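You operate a simulated robot arm through the tools that you are given. There is no shell and no other tool.

You run a simulated robot arm. Do the job below in one go: nothing can be reset, and whatever is moved stays where it is left.

TASK
Shut the yellow-striped carton's long flaps and tape the seam with the beige strip.
Fine: press the strip flat, then push the carton a hand's width back from the table edge.

Only the result counts: the job must be done as asked and must still hold three seconds after the hand-in. Knocking over, shifting, dropping, spilling or breaking anything else fails it.

THE ROBOT
A 6-joint arm with a two-finger parallel gripper, fixed in place. Base frame: the origin is on the floor under the middle of its stand, x ahead of it, y to its left, z up; the work surface is at about z = 800. Lengths are in mm, angles in degrees, forces in N, time in s.
It reaches about 1347 mm from its shoulder. Its first joint turns from -166.0 to 166.0 degrees. Payload 3.91 kg.
Tool frame: the origin (TCP) lies between the finger pads and is the grasp point; the fingertips stand 30 mm ahead of it; z points along the fingers, y is the line along which they close. The gripper opens to 110 mm. The fingers are 20 mm wide and 10 mm thick; the gripper's body (48 by 112 mm) begins 55 mm behind the TCP.
Orientation is that of the tool frame in the base frame, as [roll, pitch, yaw] about the fixed x, y, z axes, in that order (R = Rz(yaw) Ry(pitch) Rx(roll)). With the fingers straight down and closing along the base's y, the tool's x points along the base's -x, its y along +y and its z along -z.

THE INTERFACE
- The arm moves only by the tool drive_tool. Its argument "commands" is a list of rows, each a list of 6 numbers: the shift along the tool's x, y, z in mm, then the turn, a rotation vector about the tool's x, y, z in degrees. In form: [[tx, ty, tz, ax, ay, az], ...]. A call has 1 to 20 rows; each row is the pose to reach, as a shift and turn from the pose commanded when the call began, along the tool's axes at that moment. "fingers" is the closure in counts, from 0 (fully open) to 255 (shut), set as the call begins (left out, the last holds). Rows are played at 5 a second. More than 50 mm and 8.6 degrees between two rows, or a gripper value outside its range, and nothing of the call is played. Where a pose cannot be reached the arm comes as near as it can. A force on the tool above 40 N (or 10 N above the force at the start of the call, whichever is more), or a blocked arm, ends the call early, and 0.2 s more pass. The fingers move at their own pace (about 108 mm/s each) and stop on an object; they squeeze with about 22 N. The grip force told is the motor's: it shows also when the fingers shut on nothing. Time passes only in rows, and 0.2 s behind the last, so rows that repeat a pose let the fingers close. The reply holds the time, the measured pose of the TCP, the force on the tool along the base axes, the opening and the grip force, in the units named above and with some noise, with the torque about the TCP (base axes, N m) and any sound that the robot's microphone picked up.
- Cameras (640 x 400 px; columns grow to the right, rows downward): "scene" is fixed at [49.2, 502, 1473.6]; the picture's right is [-0.18, -0.98, 0.00], its down [-0.62, 0.12, -0.78] and it looks along [0.76, -0.14, -0.63] (base axes); focal length 246 px, centre (320, 200). "wrist" rides on the gripper at [72, 17, -103] in the tool frame; the picture's right is [-0.23, 0.97, 0.00], its down [-0.76, -0.18, -0.62] and it looks along [-0.61, -0.14, 0.78] (tool axes); focal length 222 px, centre (320, 200). There is no depth. A picture from a camera that has moved, and an enlarged one, comes with that camera's place and axes in the base frame and with its lens.
- capture(camera): a new picture of that camera. The clock stands still meanwhile.
- inspect(camera, box): a new picture of the part [left, top, right, bottom] of that camera's present view, enlarged. The clock stands still meanwhile.
- close_job(): hands the job in; it is judged then, once.

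Places have to be worked out from the pictures, the camera data and where the tool is seen. Open the gripper and draw the arm clear of the work before you hand the job in, unless the task says otherwise.

The tools are called after "Call:" by a JSON object that holds its "api" and its "payload". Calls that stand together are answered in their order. drive_tool: Moves the arm, as the interface text tells. Its arguments: {"type":"object","properties":{"commands":{"type":"array"},"fingers":{"type":"number"}},"required":["commands"]} The other tools are called the same way: capture (camera) takes a picture; inspect (camera, box) takes an enlarged picture of a part of a camera's view; close_job () hands the job in.

At the start:

```text
t: 0.0
tool_pos: [641.1, 15.9, 1278.5]
orientation: [180.0, -0.1, 180.0]
wrist_force: [-0.1, 0.7, 0.0]
wrist_torque: [0.01, 0.0, 0.01]
opening: 110.0
grip_force: 0.0
```

scene: 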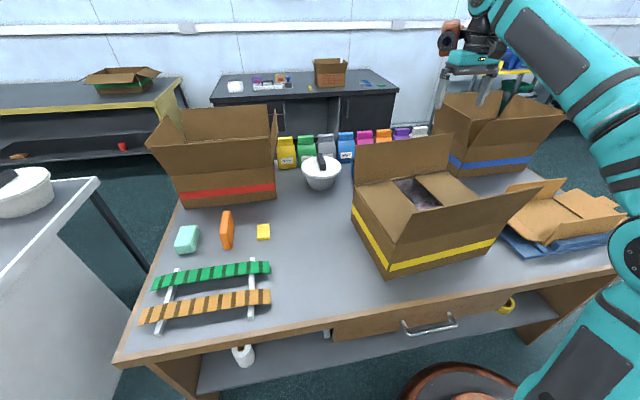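
wrist: 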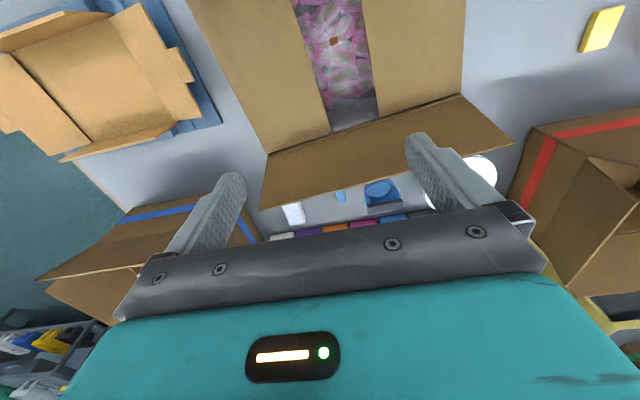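

I start by looking closer at the carton with the yellow stripe and at the rack that seems to hold tape strips (green and beige/orange).

Call:
{"api": "inspect", "payload": {"camera": "scene", "box": [330, 120, 570, 290]}}

Call:
{"api": "inspect", "payload": {"camera": "scene", "box": [110, 200, 330, 360]}}

Call:
{"api": "capture", "payload": {"camera": "wrist"}}

```text
2.35 times, centred on (450, 205) of scene
camera zoom: at [49.2, 502.0, 1473.6], right [-0.18, -0.98, 0.0], down [-0.62, 0.12, -0.78], along [0.76, -0.14, -0.63], focal length 579 px, centre (14, 188)
```

zoom: 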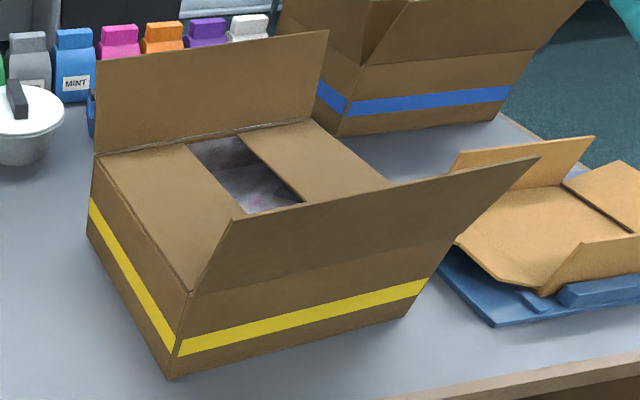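

```text
2.50 times, centred on (220, 280) of scene
camera zoom: at [49.2, 502.0, 1473.6], right [-0.18, -0.98, 0.0], down [-0.62, 0.12, -0.78], along [0.76, -0.14, -0.63], focal length 616 px, centre (570, 0)
```

zoom: 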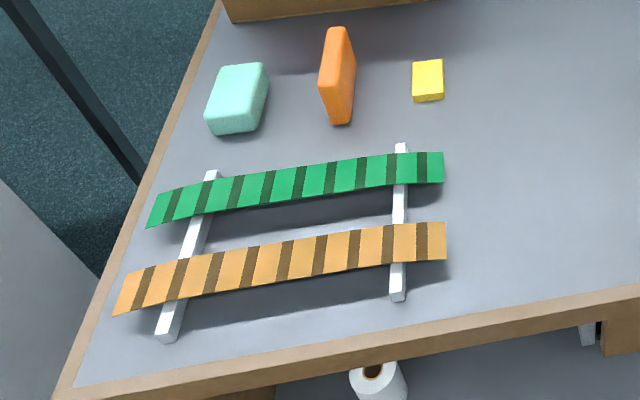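

```text
taken
camera wrist: at [567.5, 31.6, 1382.9], right [0.23, 0.97, 0.0], down [0.76, -0.18, 0.62], along [0.61, -0.14, -0.78], focal length 222 px, centre (320, 200)
```

wrist: 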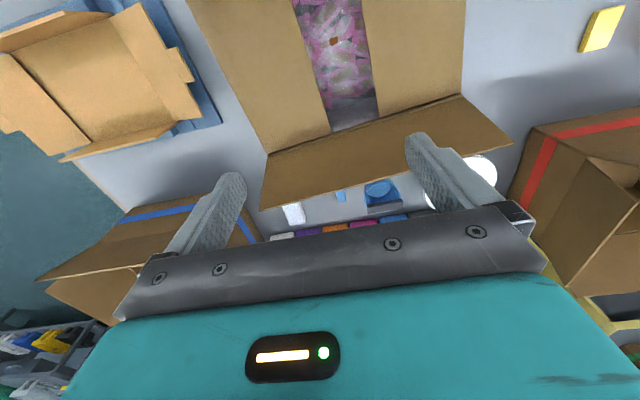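

The yellow carton is about 374 × 290 × 170 mm, yawed about 5°, with its centre near (600, 47) and its top at z≈970. The short flaps are already folded in, and both long flaps stand roughly upright. The beige strip lies along y (571–910) at x≈437 on the rails. I'll shut the fingers and move behind the far flap, still high.

Call:
{"api": "drive_tool", "payload": {"commands": [[-40, 8, 0, 0, 0, 0], [-80, 16, 0, 0, 0, 0], [-120, 24, 0, 0, 0, 0], [-160, 32, 0, 0, 0, 0], [-200, 34, 0, 0, 0, 0], [-200, 34, 0, 0, 0, 0]], "fingers": 255}}

```text
t: 1.4
tool_pos: [816.4, 47.7, 1235.1]
orientation: [180.0, 0.3, -180.0]
wrist_force: [1.1, -0.1, 0.7]
wrist_torque: [-0.03, 0.0, -0.02]
opening: 0.2
grip_force: 21.9
out of reach, approached as far as the arm can: row 3, 4, 5, 6
```

The arm reached only (816, 48, 1235), at the edge of its reach up high. I'll check from the cameras where the fingers are relative to the far flap.

Call:
{"api": "capture", "payload": {"camera": "scene"}}

Call:
{"api": "capture", "payload": {"camera": "wrist"}}

```text
taken
```

scene: 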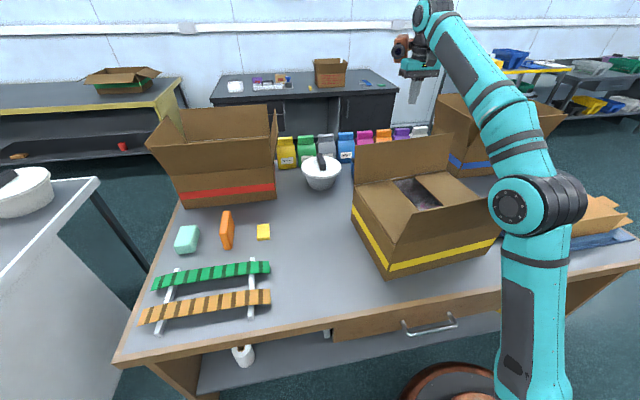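

```text
taken
camera wrist: at [743.0, 64.1, 1338.4], right [0.23, 0.97, 0.0], down [0.76, -0.18, 0.63], along [0.61, -0.14, -0.78], focal length 222 px, centre (320, 200)
```

wrist: 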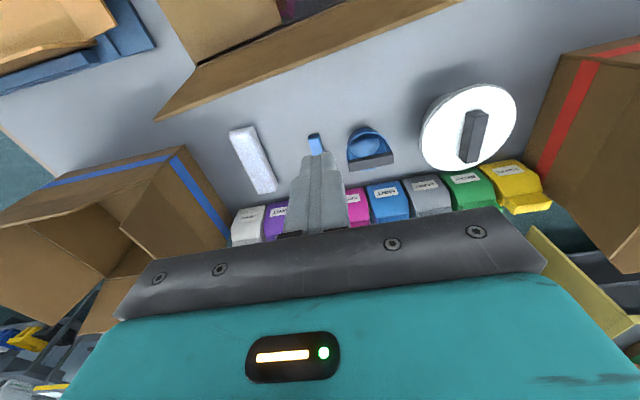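

The flap's top edge is at about x≈770 at y=48, so the fingers at x≈816 are clear behind it. I'll lower to about z 1085 and read the pose.

Call:
{"api": "drive_tool", "payload": {"commands": [[0, 0, 40, 0, 0, 0], [0, 0, 80, 0, 0, 0], [0, 0, 120, 0, 0, 0], [0, 0, 150, 0, 0, 0], [0, 0, 150, 0, 0, 0]]}}

```text
t: 2.6
tool_pos: [815.6, 47.3, 1083.9]
orientation: [180.0, 0.0, 179.9]
wrist_force: [0.6, 0.0, -0.4]
wrist_torque: [0.02, -0.02, 0.0]
opening: 0.0
grip_force: 22.0
```

The fingertips are at z≈1054 behind the far flap. I'll push it inward along an arc about its hinge, near (745, z 970), to about 70° of fold and then look.

Call:
{"api": "drive_tool", "payload": {"commands": [[20, 0, 0, 0, 0, 0], [40, 0, 0, 0, 0, 0], [60, 0, 0, 0, 0, 0], [75, 0, 0, 0, 0, 0], [90, 0, 0, 0, 0, 0], [105, 0, 0, 0, 0, 0], [117, 0, 4, 0, 0, 0], [127, 0, 10, 0, 0, 0], [135, 0, 18, 0, 0, 0], [143, 0, 28, 0, 0, 0], [149, 0, 38, 0, 0, 0], [155, 0, 50, 0, 0, 0]]}}

Call:
{"api": "capture", "payload": {"camera": "scene"}}

Call:
{"api": "capture", "payload": {"camera": "wrist"}}

```text
t: 5.2
tool_pos: [659.2, 46.9, 1035.1]
orientation: [-180.0, 0.0, -180.0]
wrist_force: [0.1, -0.6, -0.4]
wrist_torque: [-0.03, -0.03, 0.0]
opening: 0.1
grip_force: 22.6
```

```text
taken
```

scene: 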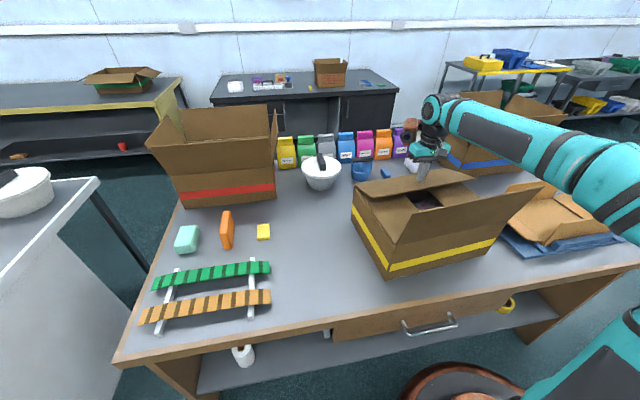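

```text
taken
camera wrist: at [586.6, 63.9, 1138.0], right [0.23, 0.97, 0.0], down [0.76, -0.18, 0.62], along [0.61, -0.14, -0.78], focal length 222 px, centre (320, 200)
```

wrist: 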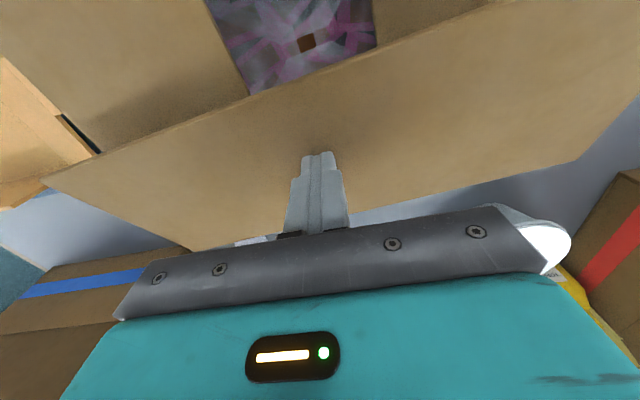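

The far flap follows well and is about 70° folded. I'll continue down to flat and watch the force.

Call:
{"api": "drive_tool", "payload": {"commands": [[2, 0, 8, 0, 0, 0], [3, 0, 16, 0, 0, 0], [4, 0, 22, 0, 0, 0], [4, 0, 27, 0, 0, 0], [4, 0, 31, 0, 0, 0], [4, 0, 34, 0, 0, 0], [4, 0, 34, 0, 0, 0]]}}

Call:
{"api": "capture", "payload": {"camera": "wrist"}}

Call:
{"api": "inspect", "payload": {"camera": "scene", "box": [330, 120, 570, 290]}}

```text
t: 6.8
tool_pos: [655.6, 48.1, 1002.0]
orientation: [-180.0, 0.3, 179.9]
wrist_force: [8.3, 1.2, 23.5]
wrist_torque: [0.06, -0.44, -0.01]
opening: 0.0
grip_force: 22.1
```

```text
taken
camera wrist: at [582.7, 63.8, 1105.3], right [0.23, 0.97, 0.0], down [0.76, -0.18, 0.63], along [0.61, -0.14, -0.78], focal length 222 px, centre (320, 200)
```

wrist: 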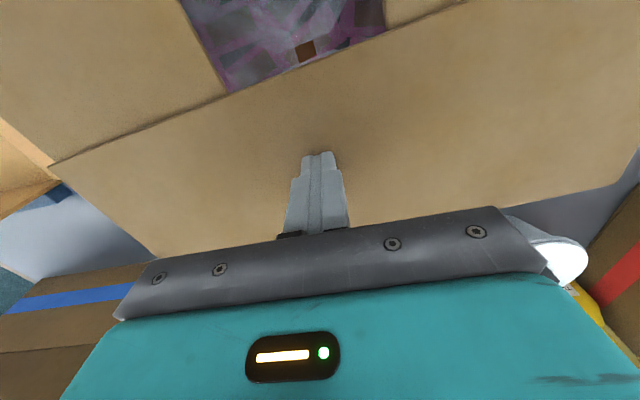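

```text
2.35 times, centred on (450, 205) of scene
camera zoom: at [49.2, 502.0, 1473.6], right [-0.18, -0.98, 0.0], down [-0.62, 0.12, -0.78], along [0.76, -0.14, -0.63], focal length 579 px, centre (14, 188)
```

zoom: 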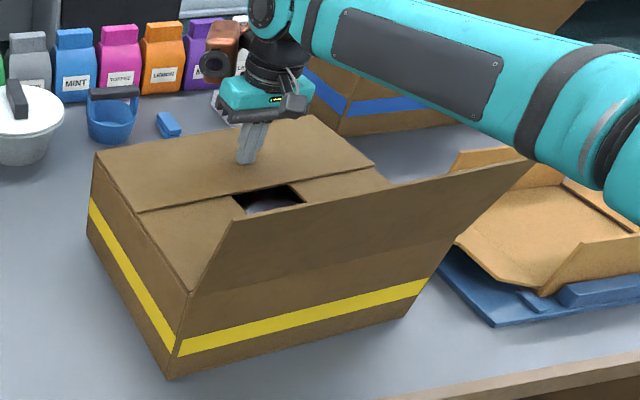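

The far flap lies flat with 23 N of contact at fingertip z≈972. I'll lift off, back up toward the robot, and see whether it stays down.

Call:
{"api": "drive_tool", "payload": {"commands": [[0, 0, -20, 0, 0, 0], [0, 0, -50, 0, 0, 0], [0, 0, -90, 0, 0, 0], [0, 0, -130, 0, 0, 0], [0, 0, -170, 0, 0, 0], [0, 0, -200, 0, 0, 0]]}}

Call:
{"api": "capture", "payload": {"camera": "wrist"}}

Call:
{"api": "inspect", "payload": {"camera": "scene", "box": [330, 120, 570, 290]}}

```text
t: 8.2
tool_pos: [655.0, 46.1, 1201.0]
orientation: [-180.0, 0.0, -179.9]
wrist_force: [0.3, -0.1, 0.6]
wrist_torque: [0.0, 0.02, 0.06]
opening: 0.0
grip_force: 22.2
```

```text
taken
camera wrist: at [583.7, 63.3, 1304.3], right [0.23, 0.97, 0.0], down [0.76, -0.18, 0.62], along [0.61, -0.14, -0.78], focal length 222 px, centre (320, 200)
```

wrist: 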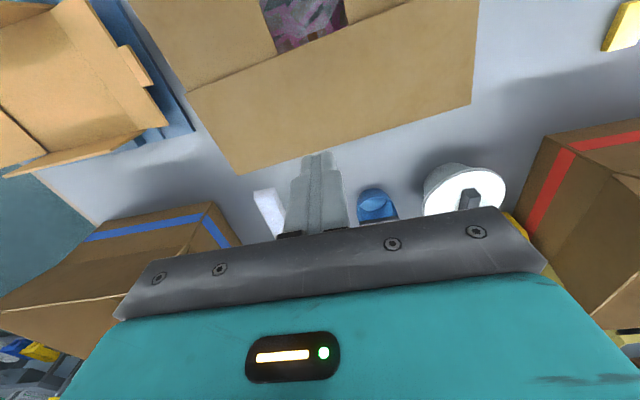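

```text
2.35 times, centred on (450, 205) of scene
camera zoom: at [49.2, 502.0, 1473.6], right [-0.18, -0.98, 0.0], down [-0.62, 0.12, -0.78], along [0.76, -0.14, -0.63], focal length 579 px, centre (14, 188)
```

zoom: 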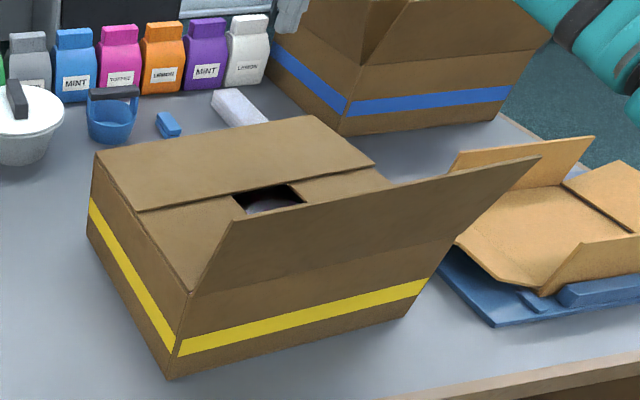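

The far flap stays shut, and the seam line runs from about (615, −131) to (581, 238). Now I'll move over to the robot's side of the near flap, staying above it.

Call:
{"api": "drive_tool", "payload": {"commands": [[45, 0, 0, 0, 0, 0], [90, 0, 0, 0, 0, 0], [135, 0, 0, 0, 0, 0], [180, 0, 0, 0, 0, 0], [225, 0, 0, 0, 0, 0], [270, 0, 0, 0, 0, 0], [275, 0, 0, 0, 0, 0], [275, 0, 0, 0, 0, 0]]}}

Call:
{"api": "capture", "payload": {"camera": "wrist"}}

Call:
{"api": "inspect", "payload": {"camera": "scene", "box": [330, 120, 570, 290]}}

```text
t: 10.0
tool_pos: [381.1, 47.4, 1199.4]
orientation: [-180.0, 0.1, -180.0]
wrist_force: [0.4, 1.1, 0.5]
wrist_torque: [-0.02, -0.03, 0.02]
opening: 0.1
grip_force: 22.2
```

```text
taken
camera wrist: at [307.2, 63.9, 1304.1], right [0.23, 0.97, 0.0], down [0.76, -0.18, 0.62], along [0.61, -0.14, -0.78], focal length 222 px, centre (320, 200)
```

wrist: 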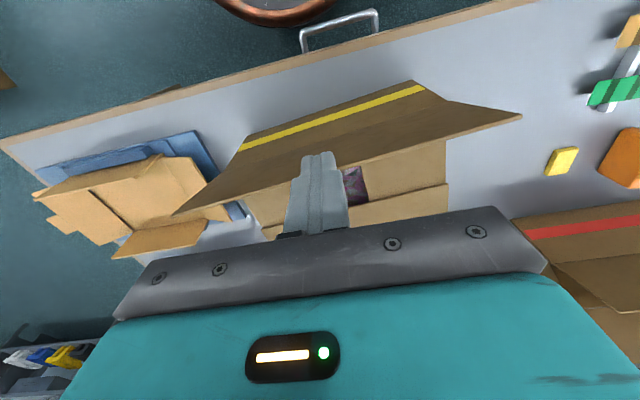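

```text
2.35 times, centred on (450, 205) of scene
camera zoom: at [49.2, 502.0, 1473.6], right [-0.18, -0.98, 0.0], down [-0.62, 0.12, -0.78], along [0.76, -0.14, -0.63], focal length 579 px, centre (14, 188)
```

zoom: 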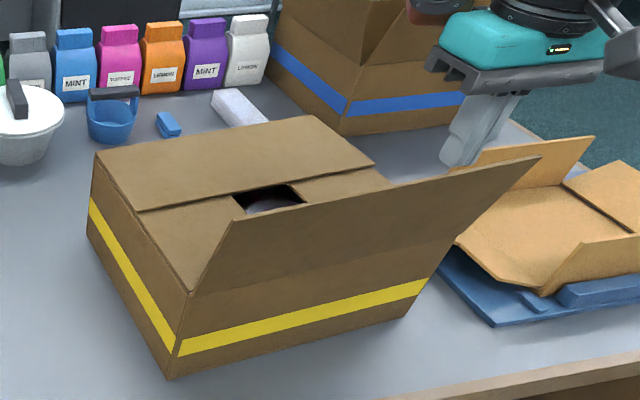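

The near flap's top edge is at about x≈431 at y=47, and the fingers are at x≈381, outside it. I'll lower alongside it and push it inward along the mirrored arc.

Call:
{"api": "drive_tool", "payload": {"commands": [[0, 0, 40, 0, 0, 0], [0, 0, 80, 0, 0, 0], [0, 0, 115, 0, 0, 0], [0, 0, 115, 0, 0, 0], [-20, 0, 115, 0, 0, 0], [-40, 0, 115, 0, 0, 0], [-55, 0, 115, 0, 0, 0], [-70, 0, 115, 0, 0, 0], [-85, 0, 115, 0, 0, 0], [-98, 0, 115, 0, 0, 0], [-110, 0, 115, 0, 0, 0]]}}

Call:
{"api": "inspect", "payload": {"camera": "scene", "box": [330, 120, 570, 290]}}

```text
t: 12.4
tool_pos: [491.6, 46.8, 1086.0]
orientation: [180.0, 0.0, 180.0]
wrist_force: [0.7, 0.1, 0.3]
wrist_torque: [0.01, -0.03, 0.02]
opening: 0.1
grip_force: 22.0
```

```text
2.35 times, centred on (450, 205) of scene
camera zoom: at [49.2, 502.0, 1473.6], right [-0.18, -0.98, 0.0], down [-0.62, 0.12, -0.78], along [0.76, -0.14, -0.63], focal length 579 px, centre (14, 188)
```

zoom: 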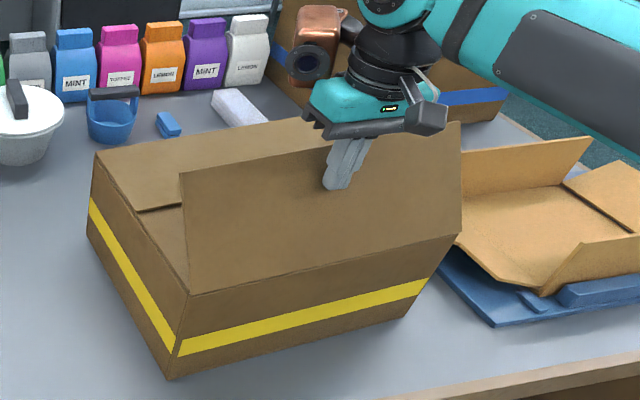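

The near flap is folding, about 28° past upright. I'll carry on along the arc down to flat.

Call:
{"api": "drive_tool", "payload": {"commands": [[-14, 0, 5, 0, 0, 0], [-26, 0, 15, 0, 0, 0], [-35, 0, 26, 0, 0, 0], [-42, 0, 36, 0, 0, 0], [-48, 0, 48, 0, 0, 0], [-52, 0, 60, 0, 0, 0], [-54, 0, 70, 0, 0, 0], [-55, 0, 77, 0, 0, 0], [-55, 0, 82, 0, 0, 0], [-55, 0, 85, 0, 0, 0], [-55, 0, 85, 0, 0, 0]]}}

Call:
{"api": "inspect", "payload": {"camera": "scene", "box": [330, 120, 570, 290]}}

```text
t: 14.8
tool_pos: [546.1, 47.5, 1002.2]
orientation: [-180.0, 0.1, -179.9]
wrist_force: [7.4, 1.9, 25.0]
wrist_torque: [0.03, -0.01, 0.03]
opening: 0.1
grip_force: 21.6
```

```text
2.35 times, centred on (450, 205) of scene
camera zoom: at [49.2, 502.0, 1473.6], right [-0.18, -0.98, 0.0], down [-0.62, 0.12, -0.78], along [0.76, -0.14, -0.63], focal length 579 px, centre (14, 188)
```

zoom: 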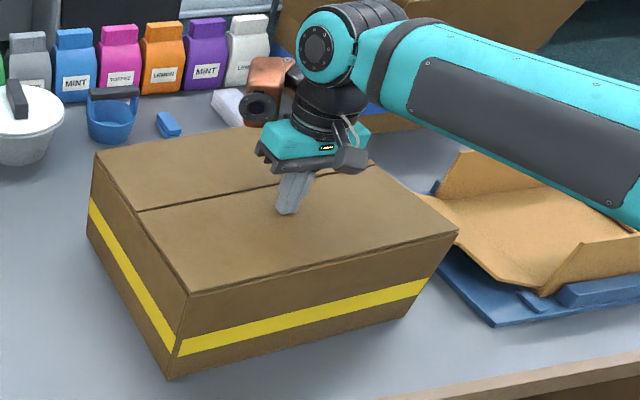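

Both long flaps lie flat. I'll lift off straight up and confirm that both stay shut.

Call:
{"api": "drive_tool", "payload": {"commands": [[0, 0, -15, 0, 0, 0], [0, 0, -50, 0, 0, 0], [0, 0, -100, 0, 0, 0], [0, 0, -150, 0, 0, 0], [0, 0, -195, 0, 0, 0]]}}

Call:
{"api": "inspect", "payload": {"camera": "scene", "box": [330, 120, 570, 290]}}

Call:
{"api": "capture", "payload": {"camera": "wrist"}}

```text
t: 16.0
tool_pos: [545.3, 48.6, 1195.5]
orientation: [180.0, 0.0, -180.0]
wrist_force: [-0.5, -0.4, -0.2]
wrist_torque: [-0.01, 0.01, 0.01]
opening: 0.0
grip_force: 21.9
```

```text
2.35 times, centred on (450, 205) of scene
camera zoom: at [49.2, 502.0, 1473.6], right [-0.18, -0.98, 0.0], down [-0.62, 0.12, -0.78], along [0.76, -0.14, -0.63], focal length 579 px, centre (14, 188)
```

zoom: 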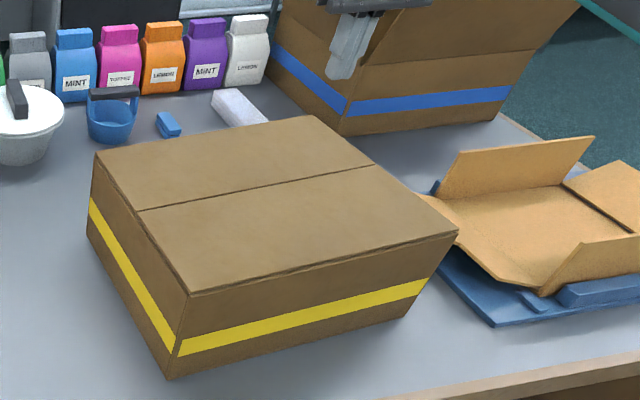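

```text
taken
camera wrist: at [473.5, 64.2, 1299.7], right [0.23, 0.97, 0.0], down [0.76, -0.18, 0.62], along [0.61, -0.14, -0.78], focal length 222 px, centre (320, 200)
```

wrist: 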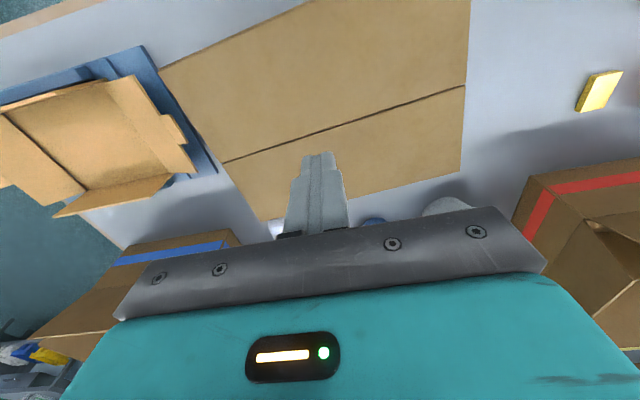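

The flaps hold. The seam runs from (584, 239) to (615, −134) at z≈973. Next I'll go above the right end of the beige strip, turning the tool 90° so the fingers close across the strip's width (x) and the camera looks along it, with the fingers opened.

Call:
{"api": "drive_tool", "payload": {"commands": [[8.3, 41.7, 11.2, 0, 0, -6.92], [16.6, 83.4, 22.3, 0, 0, -13.85], [24.9, 125.1, 33.5, 0, 0, -20.77], [33.2, 166.8, 44.6, 0, 0, -27.7], [41.5, 208.5, 55.8, 0, 0, -34.6], [49.8, 250.2, 66.9, 0, 0, -41.5], [58.2, 291.9, 78.1, 0, 0, -48.5], [66.5, 333.6, 89.2, 0, 0, -55.4], [74.8, 375.3, 100.4, 0, 0, -62.3], [83.1, 417, 111.5, 0, 0, -69.2], [91.4, 458.7, 122.7, 0, 0, -76.2], [99.7, 500.4, 133.8, 0, 0, -83.1], [108, 542, 145, 0, 0, -90], [108, 542, 145, 0, 0, -90]], "fingers": 60}}

Call:
{"api": "capture", "payload": {"camera": "wrist"}}

Call:
{"api": "capture", "payload": {"camera": "scene"}}

```text
t: 19.0
tool_pos: [438.8, 589.3, 1052.2]
orientation: [-180.0, -0.1, -90.0]
wrist_force: [-0.9, -0.3, 0.3]
wrist_torque: [0.02, -0.03, -0.02]
opening: 84.2
grip_force: 0.0
```

```text
taken
camera wrist: at [421.4, 516.8, 1154.5], right [-0.97, 0.23, 0.0], down [0.18, 0.76, 0.62], along [0.14, 0.61, -0.78], focal length 222 px, centre (320, 200)
```

wrist: 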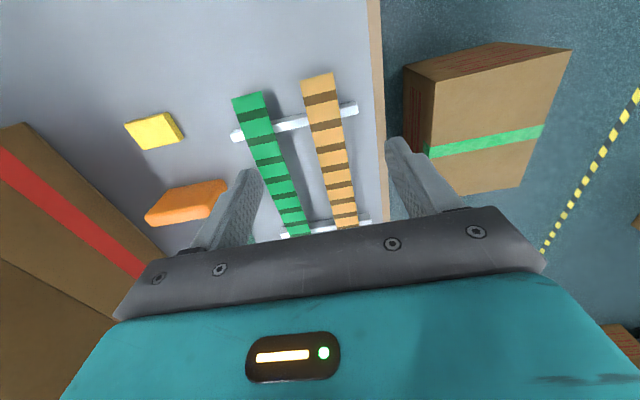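

```text
taken
```

scene: 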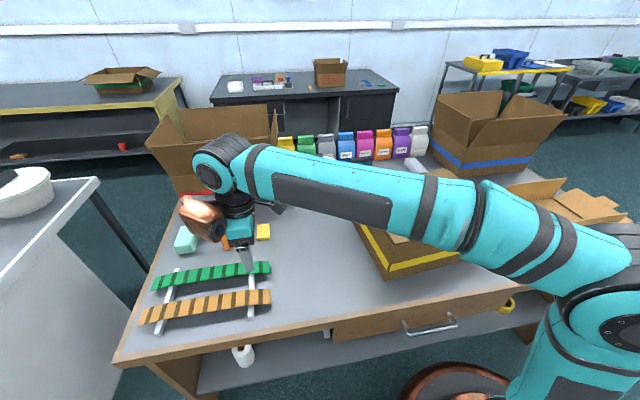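

Let me enlarge the strips in the wrist view to measure the strip's end, its height, the rail position and its construction.

Call:
{"api": "inspect", "payload": {"camera": "wrist", "box": [215, 60, 395, 172]}}

Call:
{"api": "inspect", "payload": {"camera": "wrist", "box": [240, 140, 400, 240]}}

Call:
{"api": "inspect", "payload": {"camera": "scene", "box": [130, 250, 280, 344]}}

```text
3.56 times, centred on (305, 116) of wrist
camera zoom: at [421.4, 516.8, 1154.5], right [-0.97, 0.23, 0.0], down [0.18, 0.76, 0.62], along [0.14, 0.61, -0.78], focal length 790 px, centre (373, 499)
```

zoom: 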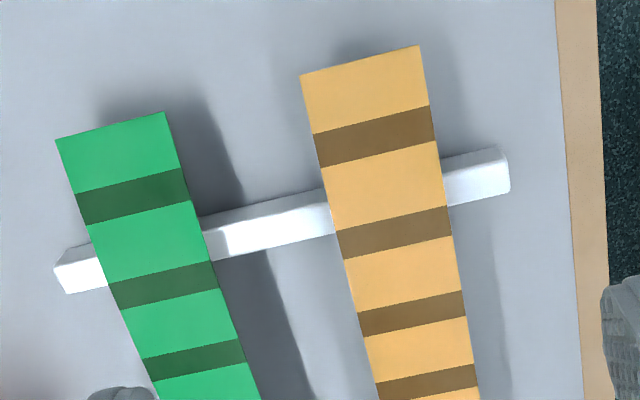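

```text
4.00 times, centred on (320, 190) of wrist
camera zoom: at [421.4, 516.8, 1154.5], right [-0.97, 0.23, 0.0], down [0.18, 0.76, 0.62], along [0.14, 0.61, -0.78], focal length 888 px, centre (320, 240)
```

zoom: 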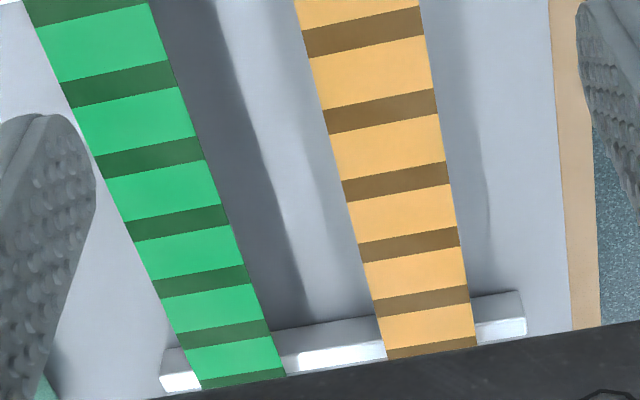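

```text
4.26 times, centred on (205, 297) of scene
camera zoom: at [49.2, 502.0, 1473.6], right [-0.18, -0.98, 0.0], down [-0.62, 0.12, -0.78], along [0.76, -0.14, -0.63], focal length 1048 px, centre (809, -213)
```

zoom: 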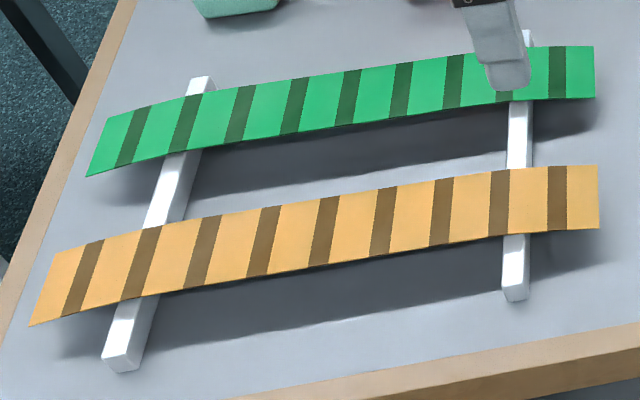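

The strip lies flat on two white rails (rail tops around z≈825) with small overhangs, is about 45 mm wide, and is centred at (438, 740). I'll move over its middle at about 75 mm height for a closer look before grasping it by its edges.

Call:
{"api": "drive_tool", "payload": {"commands": [[-40, 0, 0, 0, 0, 0], [-80, 0, 10, 0, 0, 0], [-115, 0, 40, 0, 0, 0], [-140, 0, 80, 0, 0, 0], [-151, 0, 120, 0, 0, 0], [-151, 0, 150, 0, 0, 0], [-151, 0, 150, 0, 0, 0]], "fingers": 70}}

Call:
{"api": "capture", "payload": {"camera": "wrist"}}

Call:
{"api": "inspect", "payload": {"camera": "scene", "box": [110, 220, 310, 344]}}

```text
t: 20.6
tool_pos: [439.2, 740.2, 900.7]
orientation: [-179.9, 0.0, -90.0]
wrist_force: [-0.8, 0.0, -0.5]
wrist_torque: [0.01, 0.01, 0.03]
opening: 79.9
grip_force: 0.1
```

```text
taken
camera wrist: at [421.1, 667.1, 1004.1], right [-0.97, 0.23, 0.0], down [0.18, 0.76, 0.62], along [0.14, 0.61, -0.78], focal length 222 px, centre (320, 200)
```

wrist: 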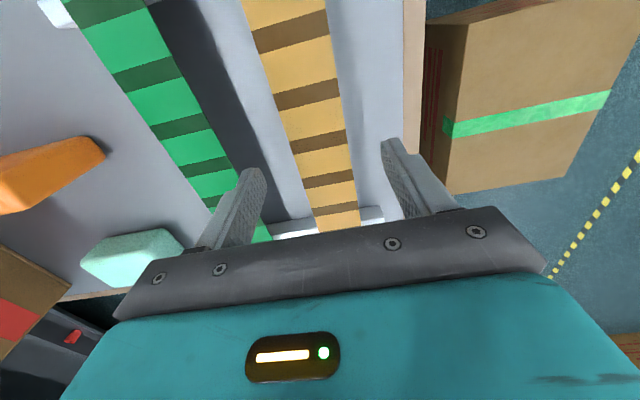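

```text
3.20 times, centred on (210, 282) of scene
camera zoom: at [49.2, 502.0, 1473.6], right [-0.18, -0.98, 0.0], down [-0.62, 0.12, -0.78], along [0.76, -0.14, -0.63], focal length 788 px, centre (672, -62)
```

zoom: 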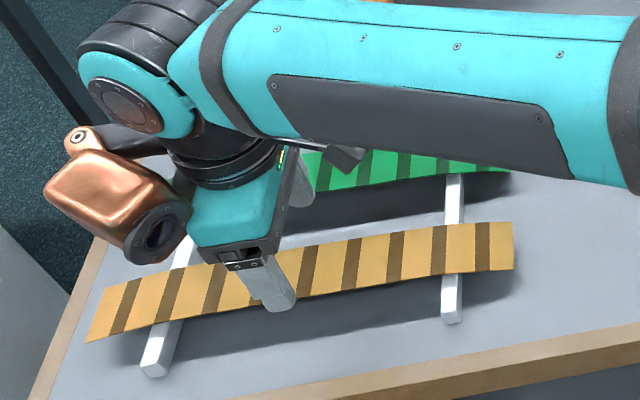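

The strip is centred between the fingers within about 2 mm. I'll lower until the fingertips straddle it just below its plane (TCP z≈850) and look again.

Call:
{"api": "drive_tool", "payload": {"commands": [[0, 0, 15, 0, 0, 0], [0, 0, 30, 0, 0, 0], [0, 0, 42, 0, 0, 0], [0, 0, 50, 0, 0, 0], [0, 0, 50, 0, 0, 0]]}}

Call:
{"api": "inspect", "payload": {"camera": "wrist", "box": [200, 80, 460, 242]}}

Call:
{"api": "inspect", "payload": {"camera": "scene", "box": [130, 260, 280, 354]}}

```text
t: 21.8
tool_pos: [437.5, 739.5, 850.0]
orientation: [-179.9, 0.0, -90.0]
wrist_force: [-0.7, -1.0, 0.2]
wrist_torque: [-0.01, 0.02, -0.01]
opening: 79.5
grip_force: 0.2
```

```text
2.46 times, centred on (330, 161) of wrist
camera zoom: at [420.6, 667.2, 954.5], right [-0.97, 0.23, 0.0], down [0.18, 0.76, 0.62], along [0.14, 0.61, -0.78], focal length 547 px, centre (295, 296)
```

zoom: 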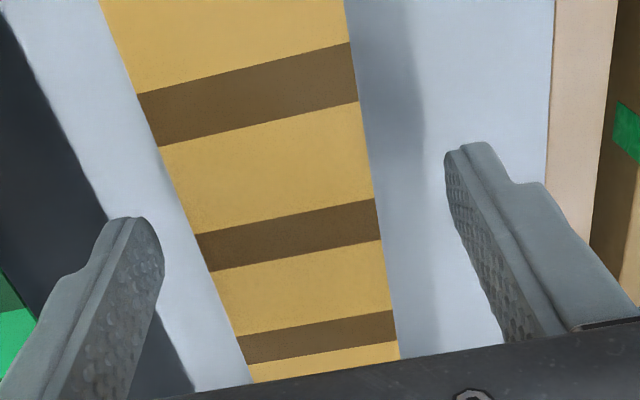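

```text
4.26 times, centred on (205, 307) of scene
camera zoom: at [49.2, 502.0, 1473.6], right [-0.18, -0.98, 0.0], down [-0.62, 0.12, -0.78], along [0.76, -0.14, -0.63], focal length 1048 px, centre (809, -255)
```

zoom: 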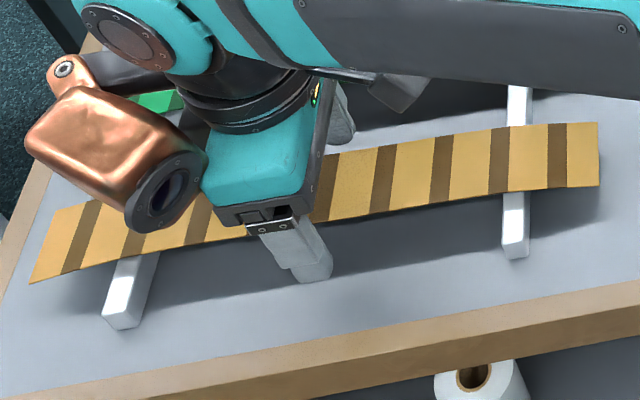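

The strip is about 50 mm wide and sits roughly 2.5 mm toward +x of the tool centre. I'll shift by that, go 2 mm lower, and close gently to about 54 mm before looking again.

Call:
{"api": "drive_tool", "payload": {"commands": [[0, -2.5, 2, 0, 0, 0], [0, -2.5, 2, 0, 0, 0], [0, -2.5, 2, 0, 0, 0]], "fingers": 130}}

Call:
{"api": "inspect", "payload": {"camera": "wrist", "box": [200, 80, 460, 242]}}

```text
t: 22.6
tool_pos: [440.1, 740.0, 848.3]
orientation: [-180.0, 0.0, -90.0]
wrist_force: [0.3, -0.2, -0.6]
wrist_torque: [0.01, -0.03, 0.01]
opening: 53.8
grip_force: 0.0
```

```text
2.46 times, centred on (330, 161) of wrist
camera zoom: at [423.1, 667.3, 952.7], right [-0.97, 0.23, 0.0], down [0.18, 0.76, 0.62], along [0.14, 0.61, -0.78], focal length 547 px, centre (295, 296)
```

zoom: 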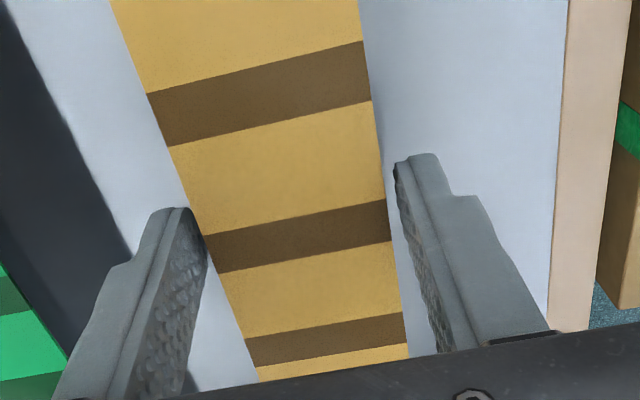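

The fingers are just clear of both edges. I'll close a bit further, to about 47 mm, and check for contact or buckling.

Call:
{"api": "drive_tool", "payload": {"commands": [[0, -1, 0, 0, 0, 0], [0, -1, 0, 0, 0, 0], [0, -1, 0, 0, 0, 0]], "fingers": 147}}

Call:
{"api": "inspect", "payload": {"camera": "wrist", "box": [200, 80, 460, 242]}}

Call:
{"api": "inspect", "payload": {"camera": "scene", "box": [130, 260, 280, 354]}}

```text
t: 23.4
tool_pos: [441.4, 740.5, 848.0]
orientation: [180.0, 0.0, -90.1]
wrist_force: [-0.2, -0.1, 0.3]
wrist_torque: [-0.04, -0.01, 0.0]
opening: 46.9
grip_force: 0.0
```

```text
2.46 times, centred on (330, 161) of wrist
camera zoom: at [424.3, 667.3, 952.7], right [-0.97, 0.23, 0.0], down [0.18, 0.76, 0.62], along [0.14, 0.61, -0.78], focal length 547 px, centre (295, 296)
```

zoom: 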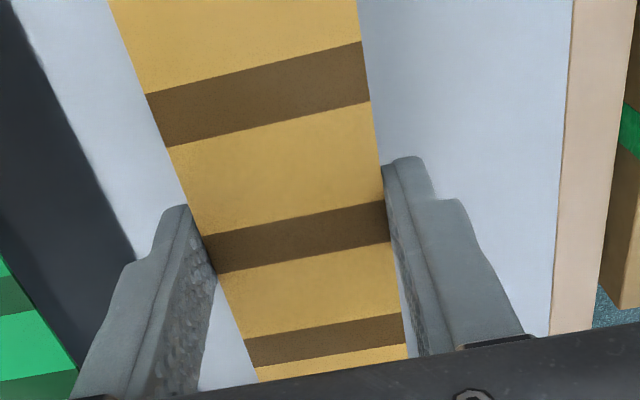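

```text
4.26 times, centred on (205, 307) of scene
camera zoom: at [49.2, 502.0, 1473.6], right [-0.18, -0.98, 0.0], down [-0.62, 0.12, -0.78], along [0.76, -0.14, -0.63], focal length 1048 px, centre (809, -255)
```

zoom: 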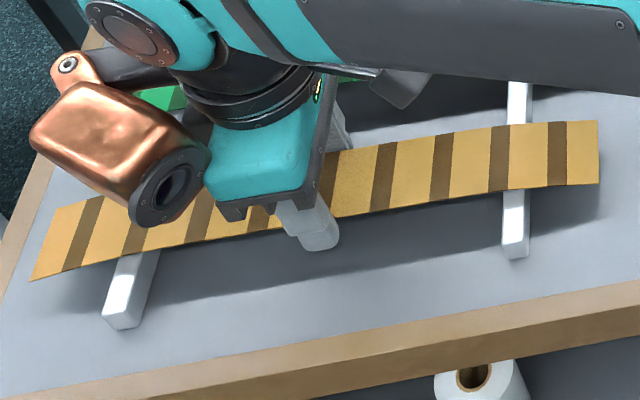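

Opening is 46.9 mm with no squeeze yet. I'll close further in a small step to find contact.

Call:
{"api": "drive_tool", "payload": {"commands": [[0, -1, 0, 0, 0, 0], [0, -1, 0, 0, 0, 0], [0, -1, 0, 0, 0, 0]], "fingers": 156}}

Call:
{"api": "inspect", "payload": {"camera": "wrist", "box": [200, 80, 460, 242]}}

```text
t: 24.2
tool_pos: [443.7, 740.4, 848.7]
orientation: [-179.9, 0.0, -90.0]
wrist_force: [-0.1, 0.3, -0.4]
wrist_torque: [-0.01, 0.02, -0.04]
opening: 44.5
grip_force: 21.9
```

```text
2.46 times, centred on (330, 161) of wrist
camera zoom: at [425.4, 667.3, 952.7], right [-0.97, 0.23, 0.0], down [0.18, 0.76, 0.62], along [0.14, 0.61, -0.78], focal length 547 px, centre (295, 296)
```

zoom: 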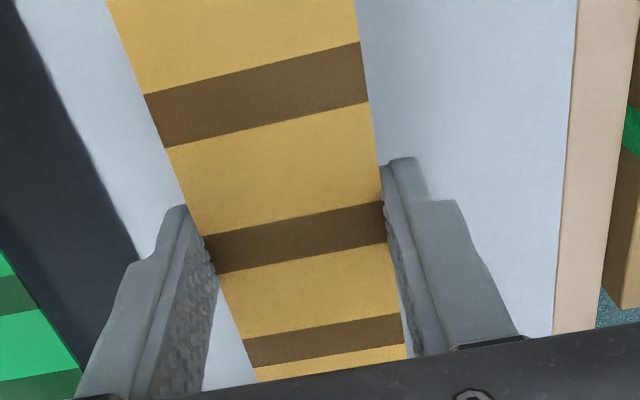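

The fingers stopped at 44.5 mm with 22 N, so the strip is gripped by its edges and isn't buckling. I'll lift 40 mm slowly and check how it droops.

Call:
{"api": "drive_tool", "payload": {"commands": [[0, 0, 0, 0, 0, 0], [0, 0, -8, 0, 0, 0], [0, 0, -16, 0, 0, 0], [0, 0, -26, 0, 0, 0], [0, 0, -40, 0, 0, 0], [0, 0, -40, 0, 0, 0]], "fingers": 175}}

Call:
{"api": "inspect", "payload": {"camera": "scene", "box": [110, 230, 310, 354]}}

Call:
{"api": "capture", "payload": {"camera": "wrist"}}

```text
t: 25.6
tool_pos: [443.1, 739.6, 889.7]
orientation: [180.0, 0.0, -90.0]
wrist_force: [-0.6, -0.1, -0.2]
wrist_torque: [0.01, 0.03, -0.01]
opening: 44.9
grip_force: 22.1
```

```text
3.20 times, centred on (210, 292) of scene
camera zoom: at [49.2, 502.0, 1473.6], right [-0.18, -0.98, 0.0], down [-0.62, 0.12, -0.78], along [0.76, -0.14, -0.63], focal length 788 px, centre (672, -94)
```

zoom: 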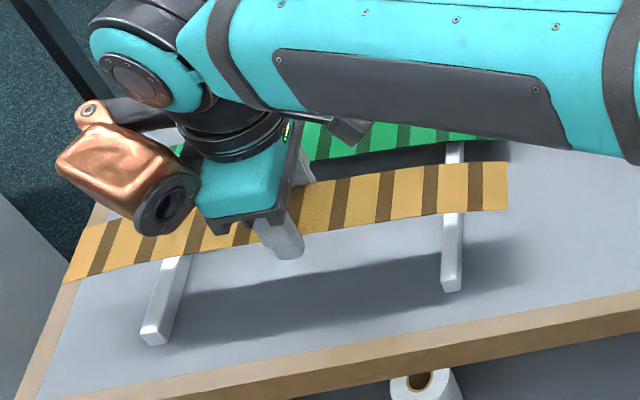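

```text
taken
camera wrist: at [425.0, 667.1, 992.7], right [-0.97, 0.23, 0.0], down [0.18, 0.76, 0.62], along [0.14, 0.61, -0.78], focal length 222 px, centre (320, 200)
```

wrist: 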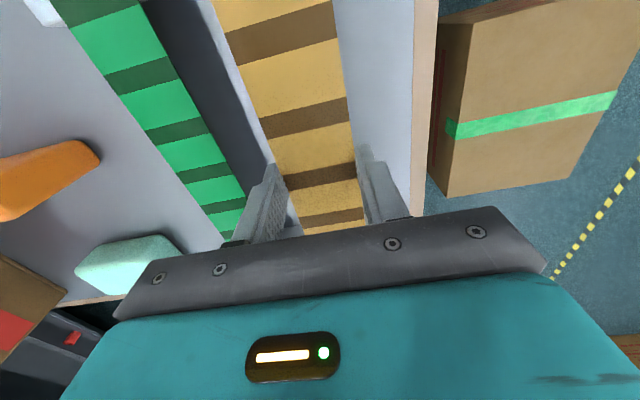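

The lift worked: the strip holds level with only a slight arch at its ends. I'll raise it to carton-clearing height before the transfer.

Call:
{"api": "drive_tool", "payload": {"commands": [[0, 0, -25, 0, 0, 0], [0, 0, -50, 0, 0, 0], [0, 0, -75, 0, 0, 0], [0, 0, -100, 0, 0, 0], [0, 0, -125, 0, 0, 0], [0, 0, -150, 0, 0, 0], [0, 0, -175, 0, 0, 0], [0, 0, -195, 0, 0, 0], [0, 0, -205, 0, 0, 0], [0, 0, -205, 0, 0, 0]]}}

Call:
{"api": "capture", "payload": {"camera": "scene"}}

```text
t: 27.8
tool_pos: [442.7, 740.2, 1095.8]
orientation: [-180.0, 0.0, -90.1]
wrist_force: [-0.3, -0.5, -0.1]
wrist_torque: [0.0, -0.04, -0.01]
opening: 44.8
grip_force: 22.1
```

```text
taken
```

scene: 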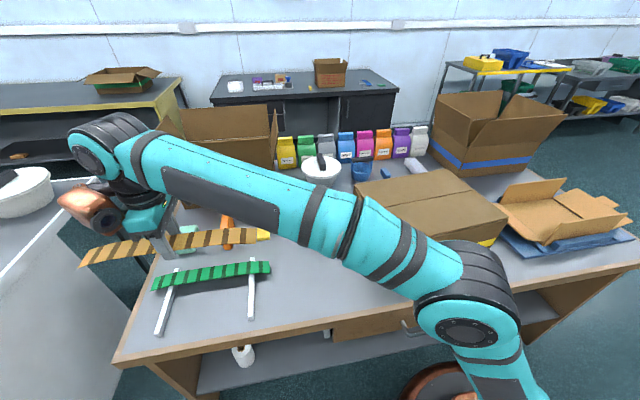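

The strip hangs steady with little droop, and the rails and the green strip are untouched. I'll carry it over the seam centre (599, 52) at the same height, turning about 5° to match the carton.

Call:
{"api": "drive_tool", "payload": {"commands": [[13.8, -3.1, 0, 0, 0, -0.1], [41.3, -9.4, 0, 0, 0, -0.3], [75.7, -17.2, 0, 0, 0, -0.55], [113.6, -25.9, 0, 0, 0, -0.8], [151.4, -34.5, 0, 0, 0, -1.1], [189.3, -43.1, 0, 0, 0, -1.4], [227.1, -51.7, 0, 0, 0, -1.65], [265, -60.4, 0, 0, 0, -1.9], [302.8, -69, 0, 0, 0, -2.2], [340.7, -77.6, 0, 0, 0, -2.5], [378.5, -86.2, 0, 0, 0, -2.75], [416.4, -94.9, 0, 0, 0, -3], [454.2, -103.5, 0, 0, 0, -3.3], [492.1, -112.1, 0, 0, 0, -3.6], [529.9, -120.7, 0, 0, 0, -3.85], [567.8, -129.4, 0, 0, 0, -4.1], [605.6, -138, 0, 0, 0, -4.4], [640, -145.8, 0, 0, 0, -4.65], [667.6, -152.1, 0, 0, 0, -4.85], [688.2, -156.8, 0, 0, 0, -5]]}}

Call:
{"api": "capture", "payload": {"camera": "wrist"}}

Call:
{"api": "inspect", "payload": {"camera": "scene", "box": [330, 100, 570, 270]}}

```text
t: 32.0
tool_pos: [599.7, 51.2, 1094.2]
orientation: [-180.0, 0.0, -85.0]
wrist_force: [-0.2, -0.4, 0.8]
wrist_torque: [0.02, 0.02, 0.0]
opening: 45.0
grip_force: 21.9
```

```text
taken
camera wrist: at [588.2, -22.9, 1198.1], right [-0.99, 0.14, 0.0], down [0.11, 0.77, 0.62], along [0.09, 0.62, -0.78], focal length 222 px, centre (320, 200)
```

wrist: 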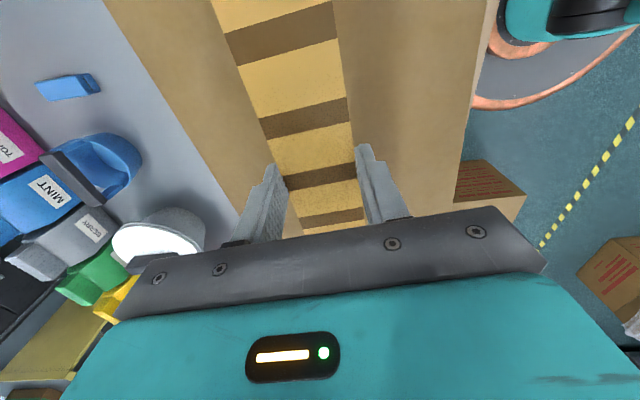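

```text
2.35 times, centred on (450, 185) of scene
camera zoom: at [49.2, 502.0, 1473.6], right [-0.18, -0.98, 0.0], down [-0.62, 0.12, -0.78], along [0.76, -0.14, -0.63], focal length 579 px, centre (14, 235)
```

zoom: 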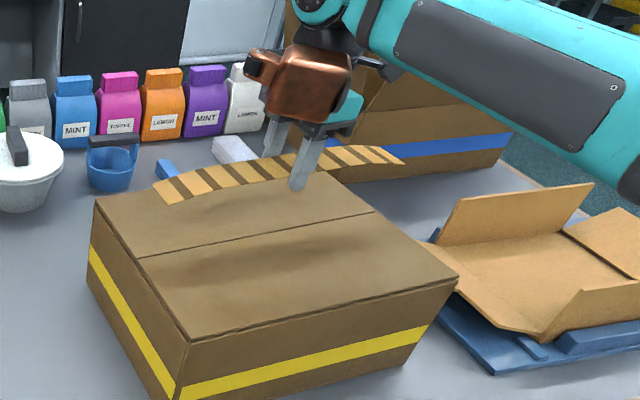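

The strip is centred over the seam, with ends at about y≈218 and −115 (roughly 20 mm margin each), and it has a natural arch with the ends slightly lower. I'll lower slowly until the fingertips are about 8 mm above the lid and check.

Call:
{"api": "drive_tool", "payload": {"commands": [[0, 0, 20, 0, 0, 0], [0, 0, 40, 0, 0, 0], [0, 0, 55, 0, 0, 0], [0, 0, 68, 0, 0, 0], [0, 0, 78, 0, 0, 0], [0, 0, 84, 0, 0, 0], [0, 0, 84, 0, 0, 0]]}}

Call:
{"api": "capture", "payload": {"camera": "wrist"}}

Call:
{"api": "inspect", "payload": {"camera": "scene", "box": [340, 130, 520, 250]}}

```text
t: 33.6
tool_pos: [599.3, 51.7, 1009.4]
orientation: [180.0, 0.0, -85.0]
wrist_force: [-0.8, 0.7, 0.7]
wrist_torque: [0.0, 0.0, -0.01]
opening: 44.8
grip_force: 22.0
```

```text
taken
camera wrist: at [588.0, -22.3, 1113.7], right [-0.99, 0.14, 0.0], down [0.11, 0.77, 0.62], along [0.09, 0.62, -0.78], focal length 222 px, centre (320, 200)
```

wrist: 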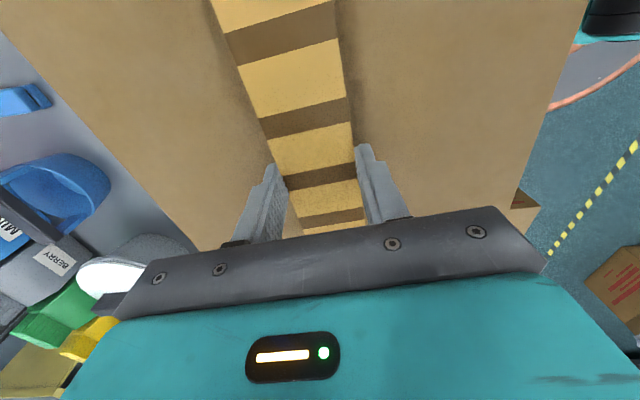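

```text
3.33 times, centred on (430, 190) of scene
camera zoom: at [49.2, 502.0, 1473.6], right [-0.18, -0.98, 0.0], down [-0.62, 0.12, -0.78], along [0.76, -0.14, -0.63], focal length 821 px, centre (-47, 233)
```

zoom: 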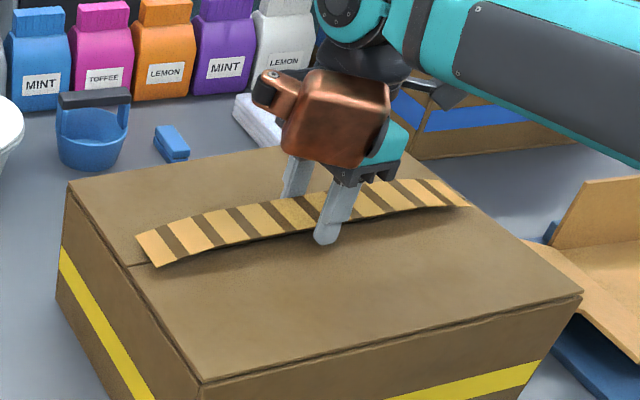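

Alignment is good: after lowering, both strip ends project onto the seam line. I'll lower the last 5 mm and then open the fingers.

Call:
{"api": "drive_tool", "payload": {"commands": [[0, 0, 3, 0, 0, 0], [0, 0, 5, 0, 0, 0], [0, 0, 5.5, 0, 0, 0], [0, 0, 5.5, 0, 0, 0]]}}

Call:
{"api": "inspect", "payload": {"camera": "scene", "box": [340, 130, 520, 250]}}

```text
t: 34.6
tool_pos: [598.6, 51.5, 1004.3]
orientation: [180.0, 0.0, -85.1]
wrist_force: [1.0, -0.3, -0.2]
wrist_torque: [0.0, 0.0, 0.0]
opening: 44.9
grip_force: 21.9
```

```text
3.33 times, centred on (430, 190) of scene
camera zoom: at [49.2, 502.0, 1473.6], right [-0.18, -0.98, 0.0], down [-0.62, 0.12, -0.78], along [0.76, -0.14, -0.63], focal length 821 px, centre (-47, 233)
```

zoom: 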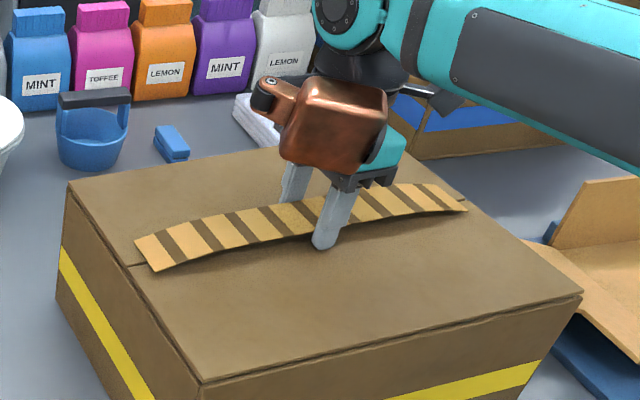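

The strip ends are about 5 mm above the lid and in line with the seam. I'll open slightly so it drops straight down, and check.

Call:
{"api": "drive_tool", "payload": {"commands": [[0, 0, 0.5, 0, 0, 0], [0, 0, 0.5, 0, 0, 0], [0, 0, 0.5, 0, 0, 0]], "fingers": 136}}

Call:
{"api": "inspect", "payload": {"camera": "scene", "box": [340, 130, 520, 250]}}

Call:
{"api": "capture", "payload": {"camera": "wrist"}}

```text
t: 35.4
tool_pos: [600.7, 52.0, 1004.2]
orientation: [180.0, 0.0, -84.9]
wrist_force: [0.0, -0.1, -1.2]
wrist_torque: [-0.02, -0.02, -0.01]
opening: 51.4
grip_force: 0.1
```

```text
3.33 times, centred on (430, 190) of scene
camera zoom: at [49.2, 502.0, 1473.6], right [-0.18, -0.98, 0.0], down [-0.62, 0.12, -0.78], along [0.76, -0.14, -0.63], focal length 821 px, centre (-47, 233)
```

zoom: 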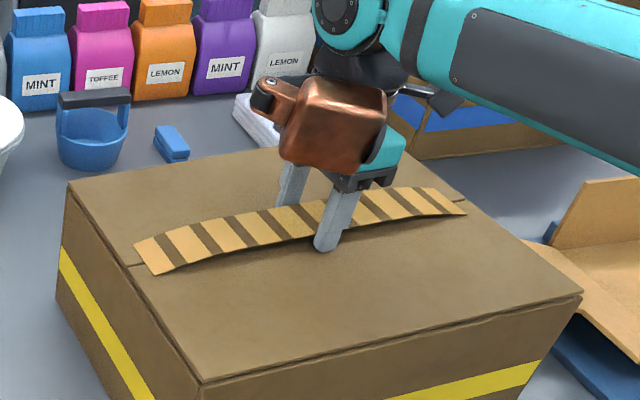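

```text
taken
camera wrist: at [588.2, -22.2, 1107.5], right [-0.99, 0.14, 0.0], down [0.11, 0.77, 0.62], along [0.09, 0.62, -0.78], focal length 222 px, centre (320, 200)
```

wrist: 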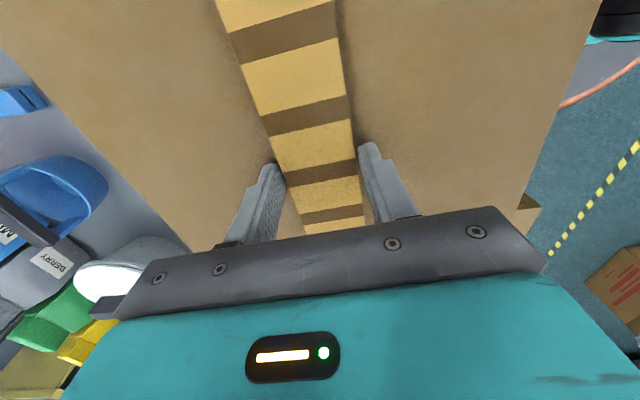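

The strip now rests on the lid, arched with its ends down and lined up with the seam. I'll open fully, rise clear, and look at it.

Call:
{"api": "drive_tool", "payload": {"commands": [[0, 0, 0, 0, 0, 0], [0, 0, 0, 0, 0, 0], [0, 0, -10, 0, 0, 0], [0, 0, -25, 0, 0, 0], [0, 0, -50, 0, 0, 0], [0, 0, -90, 0, 0, 0], [0, 0, -130, 0, 0, 0], [0, 0, -130, 0, 0, 0]], "fingers": 20}}

Call:
{"api": "inspect", "payload": {"camera": "scene", "box": [340, 130, 520, 250]}}

Call:
{"api": "capture", "payload": {"camera": "wrist"}}

```text
t: 37.2
tool_pos: [600.0, 51.2, 1134.5]
orientation: [180.0, 0.0, -84.9]
wrist_force: [0.0, -0.2, 0.8]
wrist_torque: [0.01, -0.03, 0.0]
opening: 101.5
grip_force: 0.0
```

```text
3.33 times, centred on (430, 190) of scene
camera zoom: at [49.2, 502.0, 1473.6], right [-0.18, -0.98, 0.0], down [-0.62, 0.12, -0.78], along [0.76, -0.14, -0.63], focal length 821 px, centre (-47, 233)
```

zoom: 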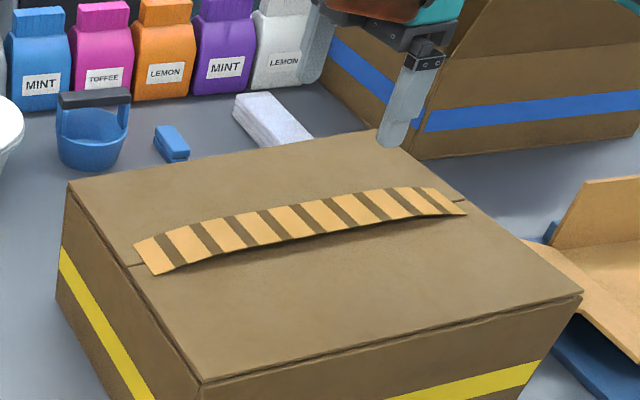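

```text
taken
camera wrist: at [588.7, -22.6, 1238.5], right [-0.99, 0.14, 0.0], down [0.11, 0.77, 0.62], along [0.09, 0.62, -0.78], focal length 222 px, centre (320, 200)
```

wrist: 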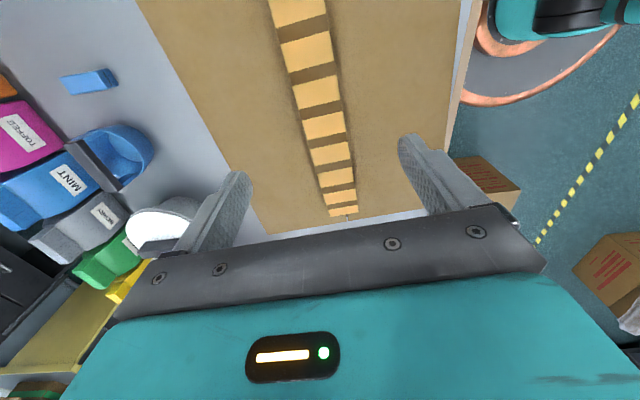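

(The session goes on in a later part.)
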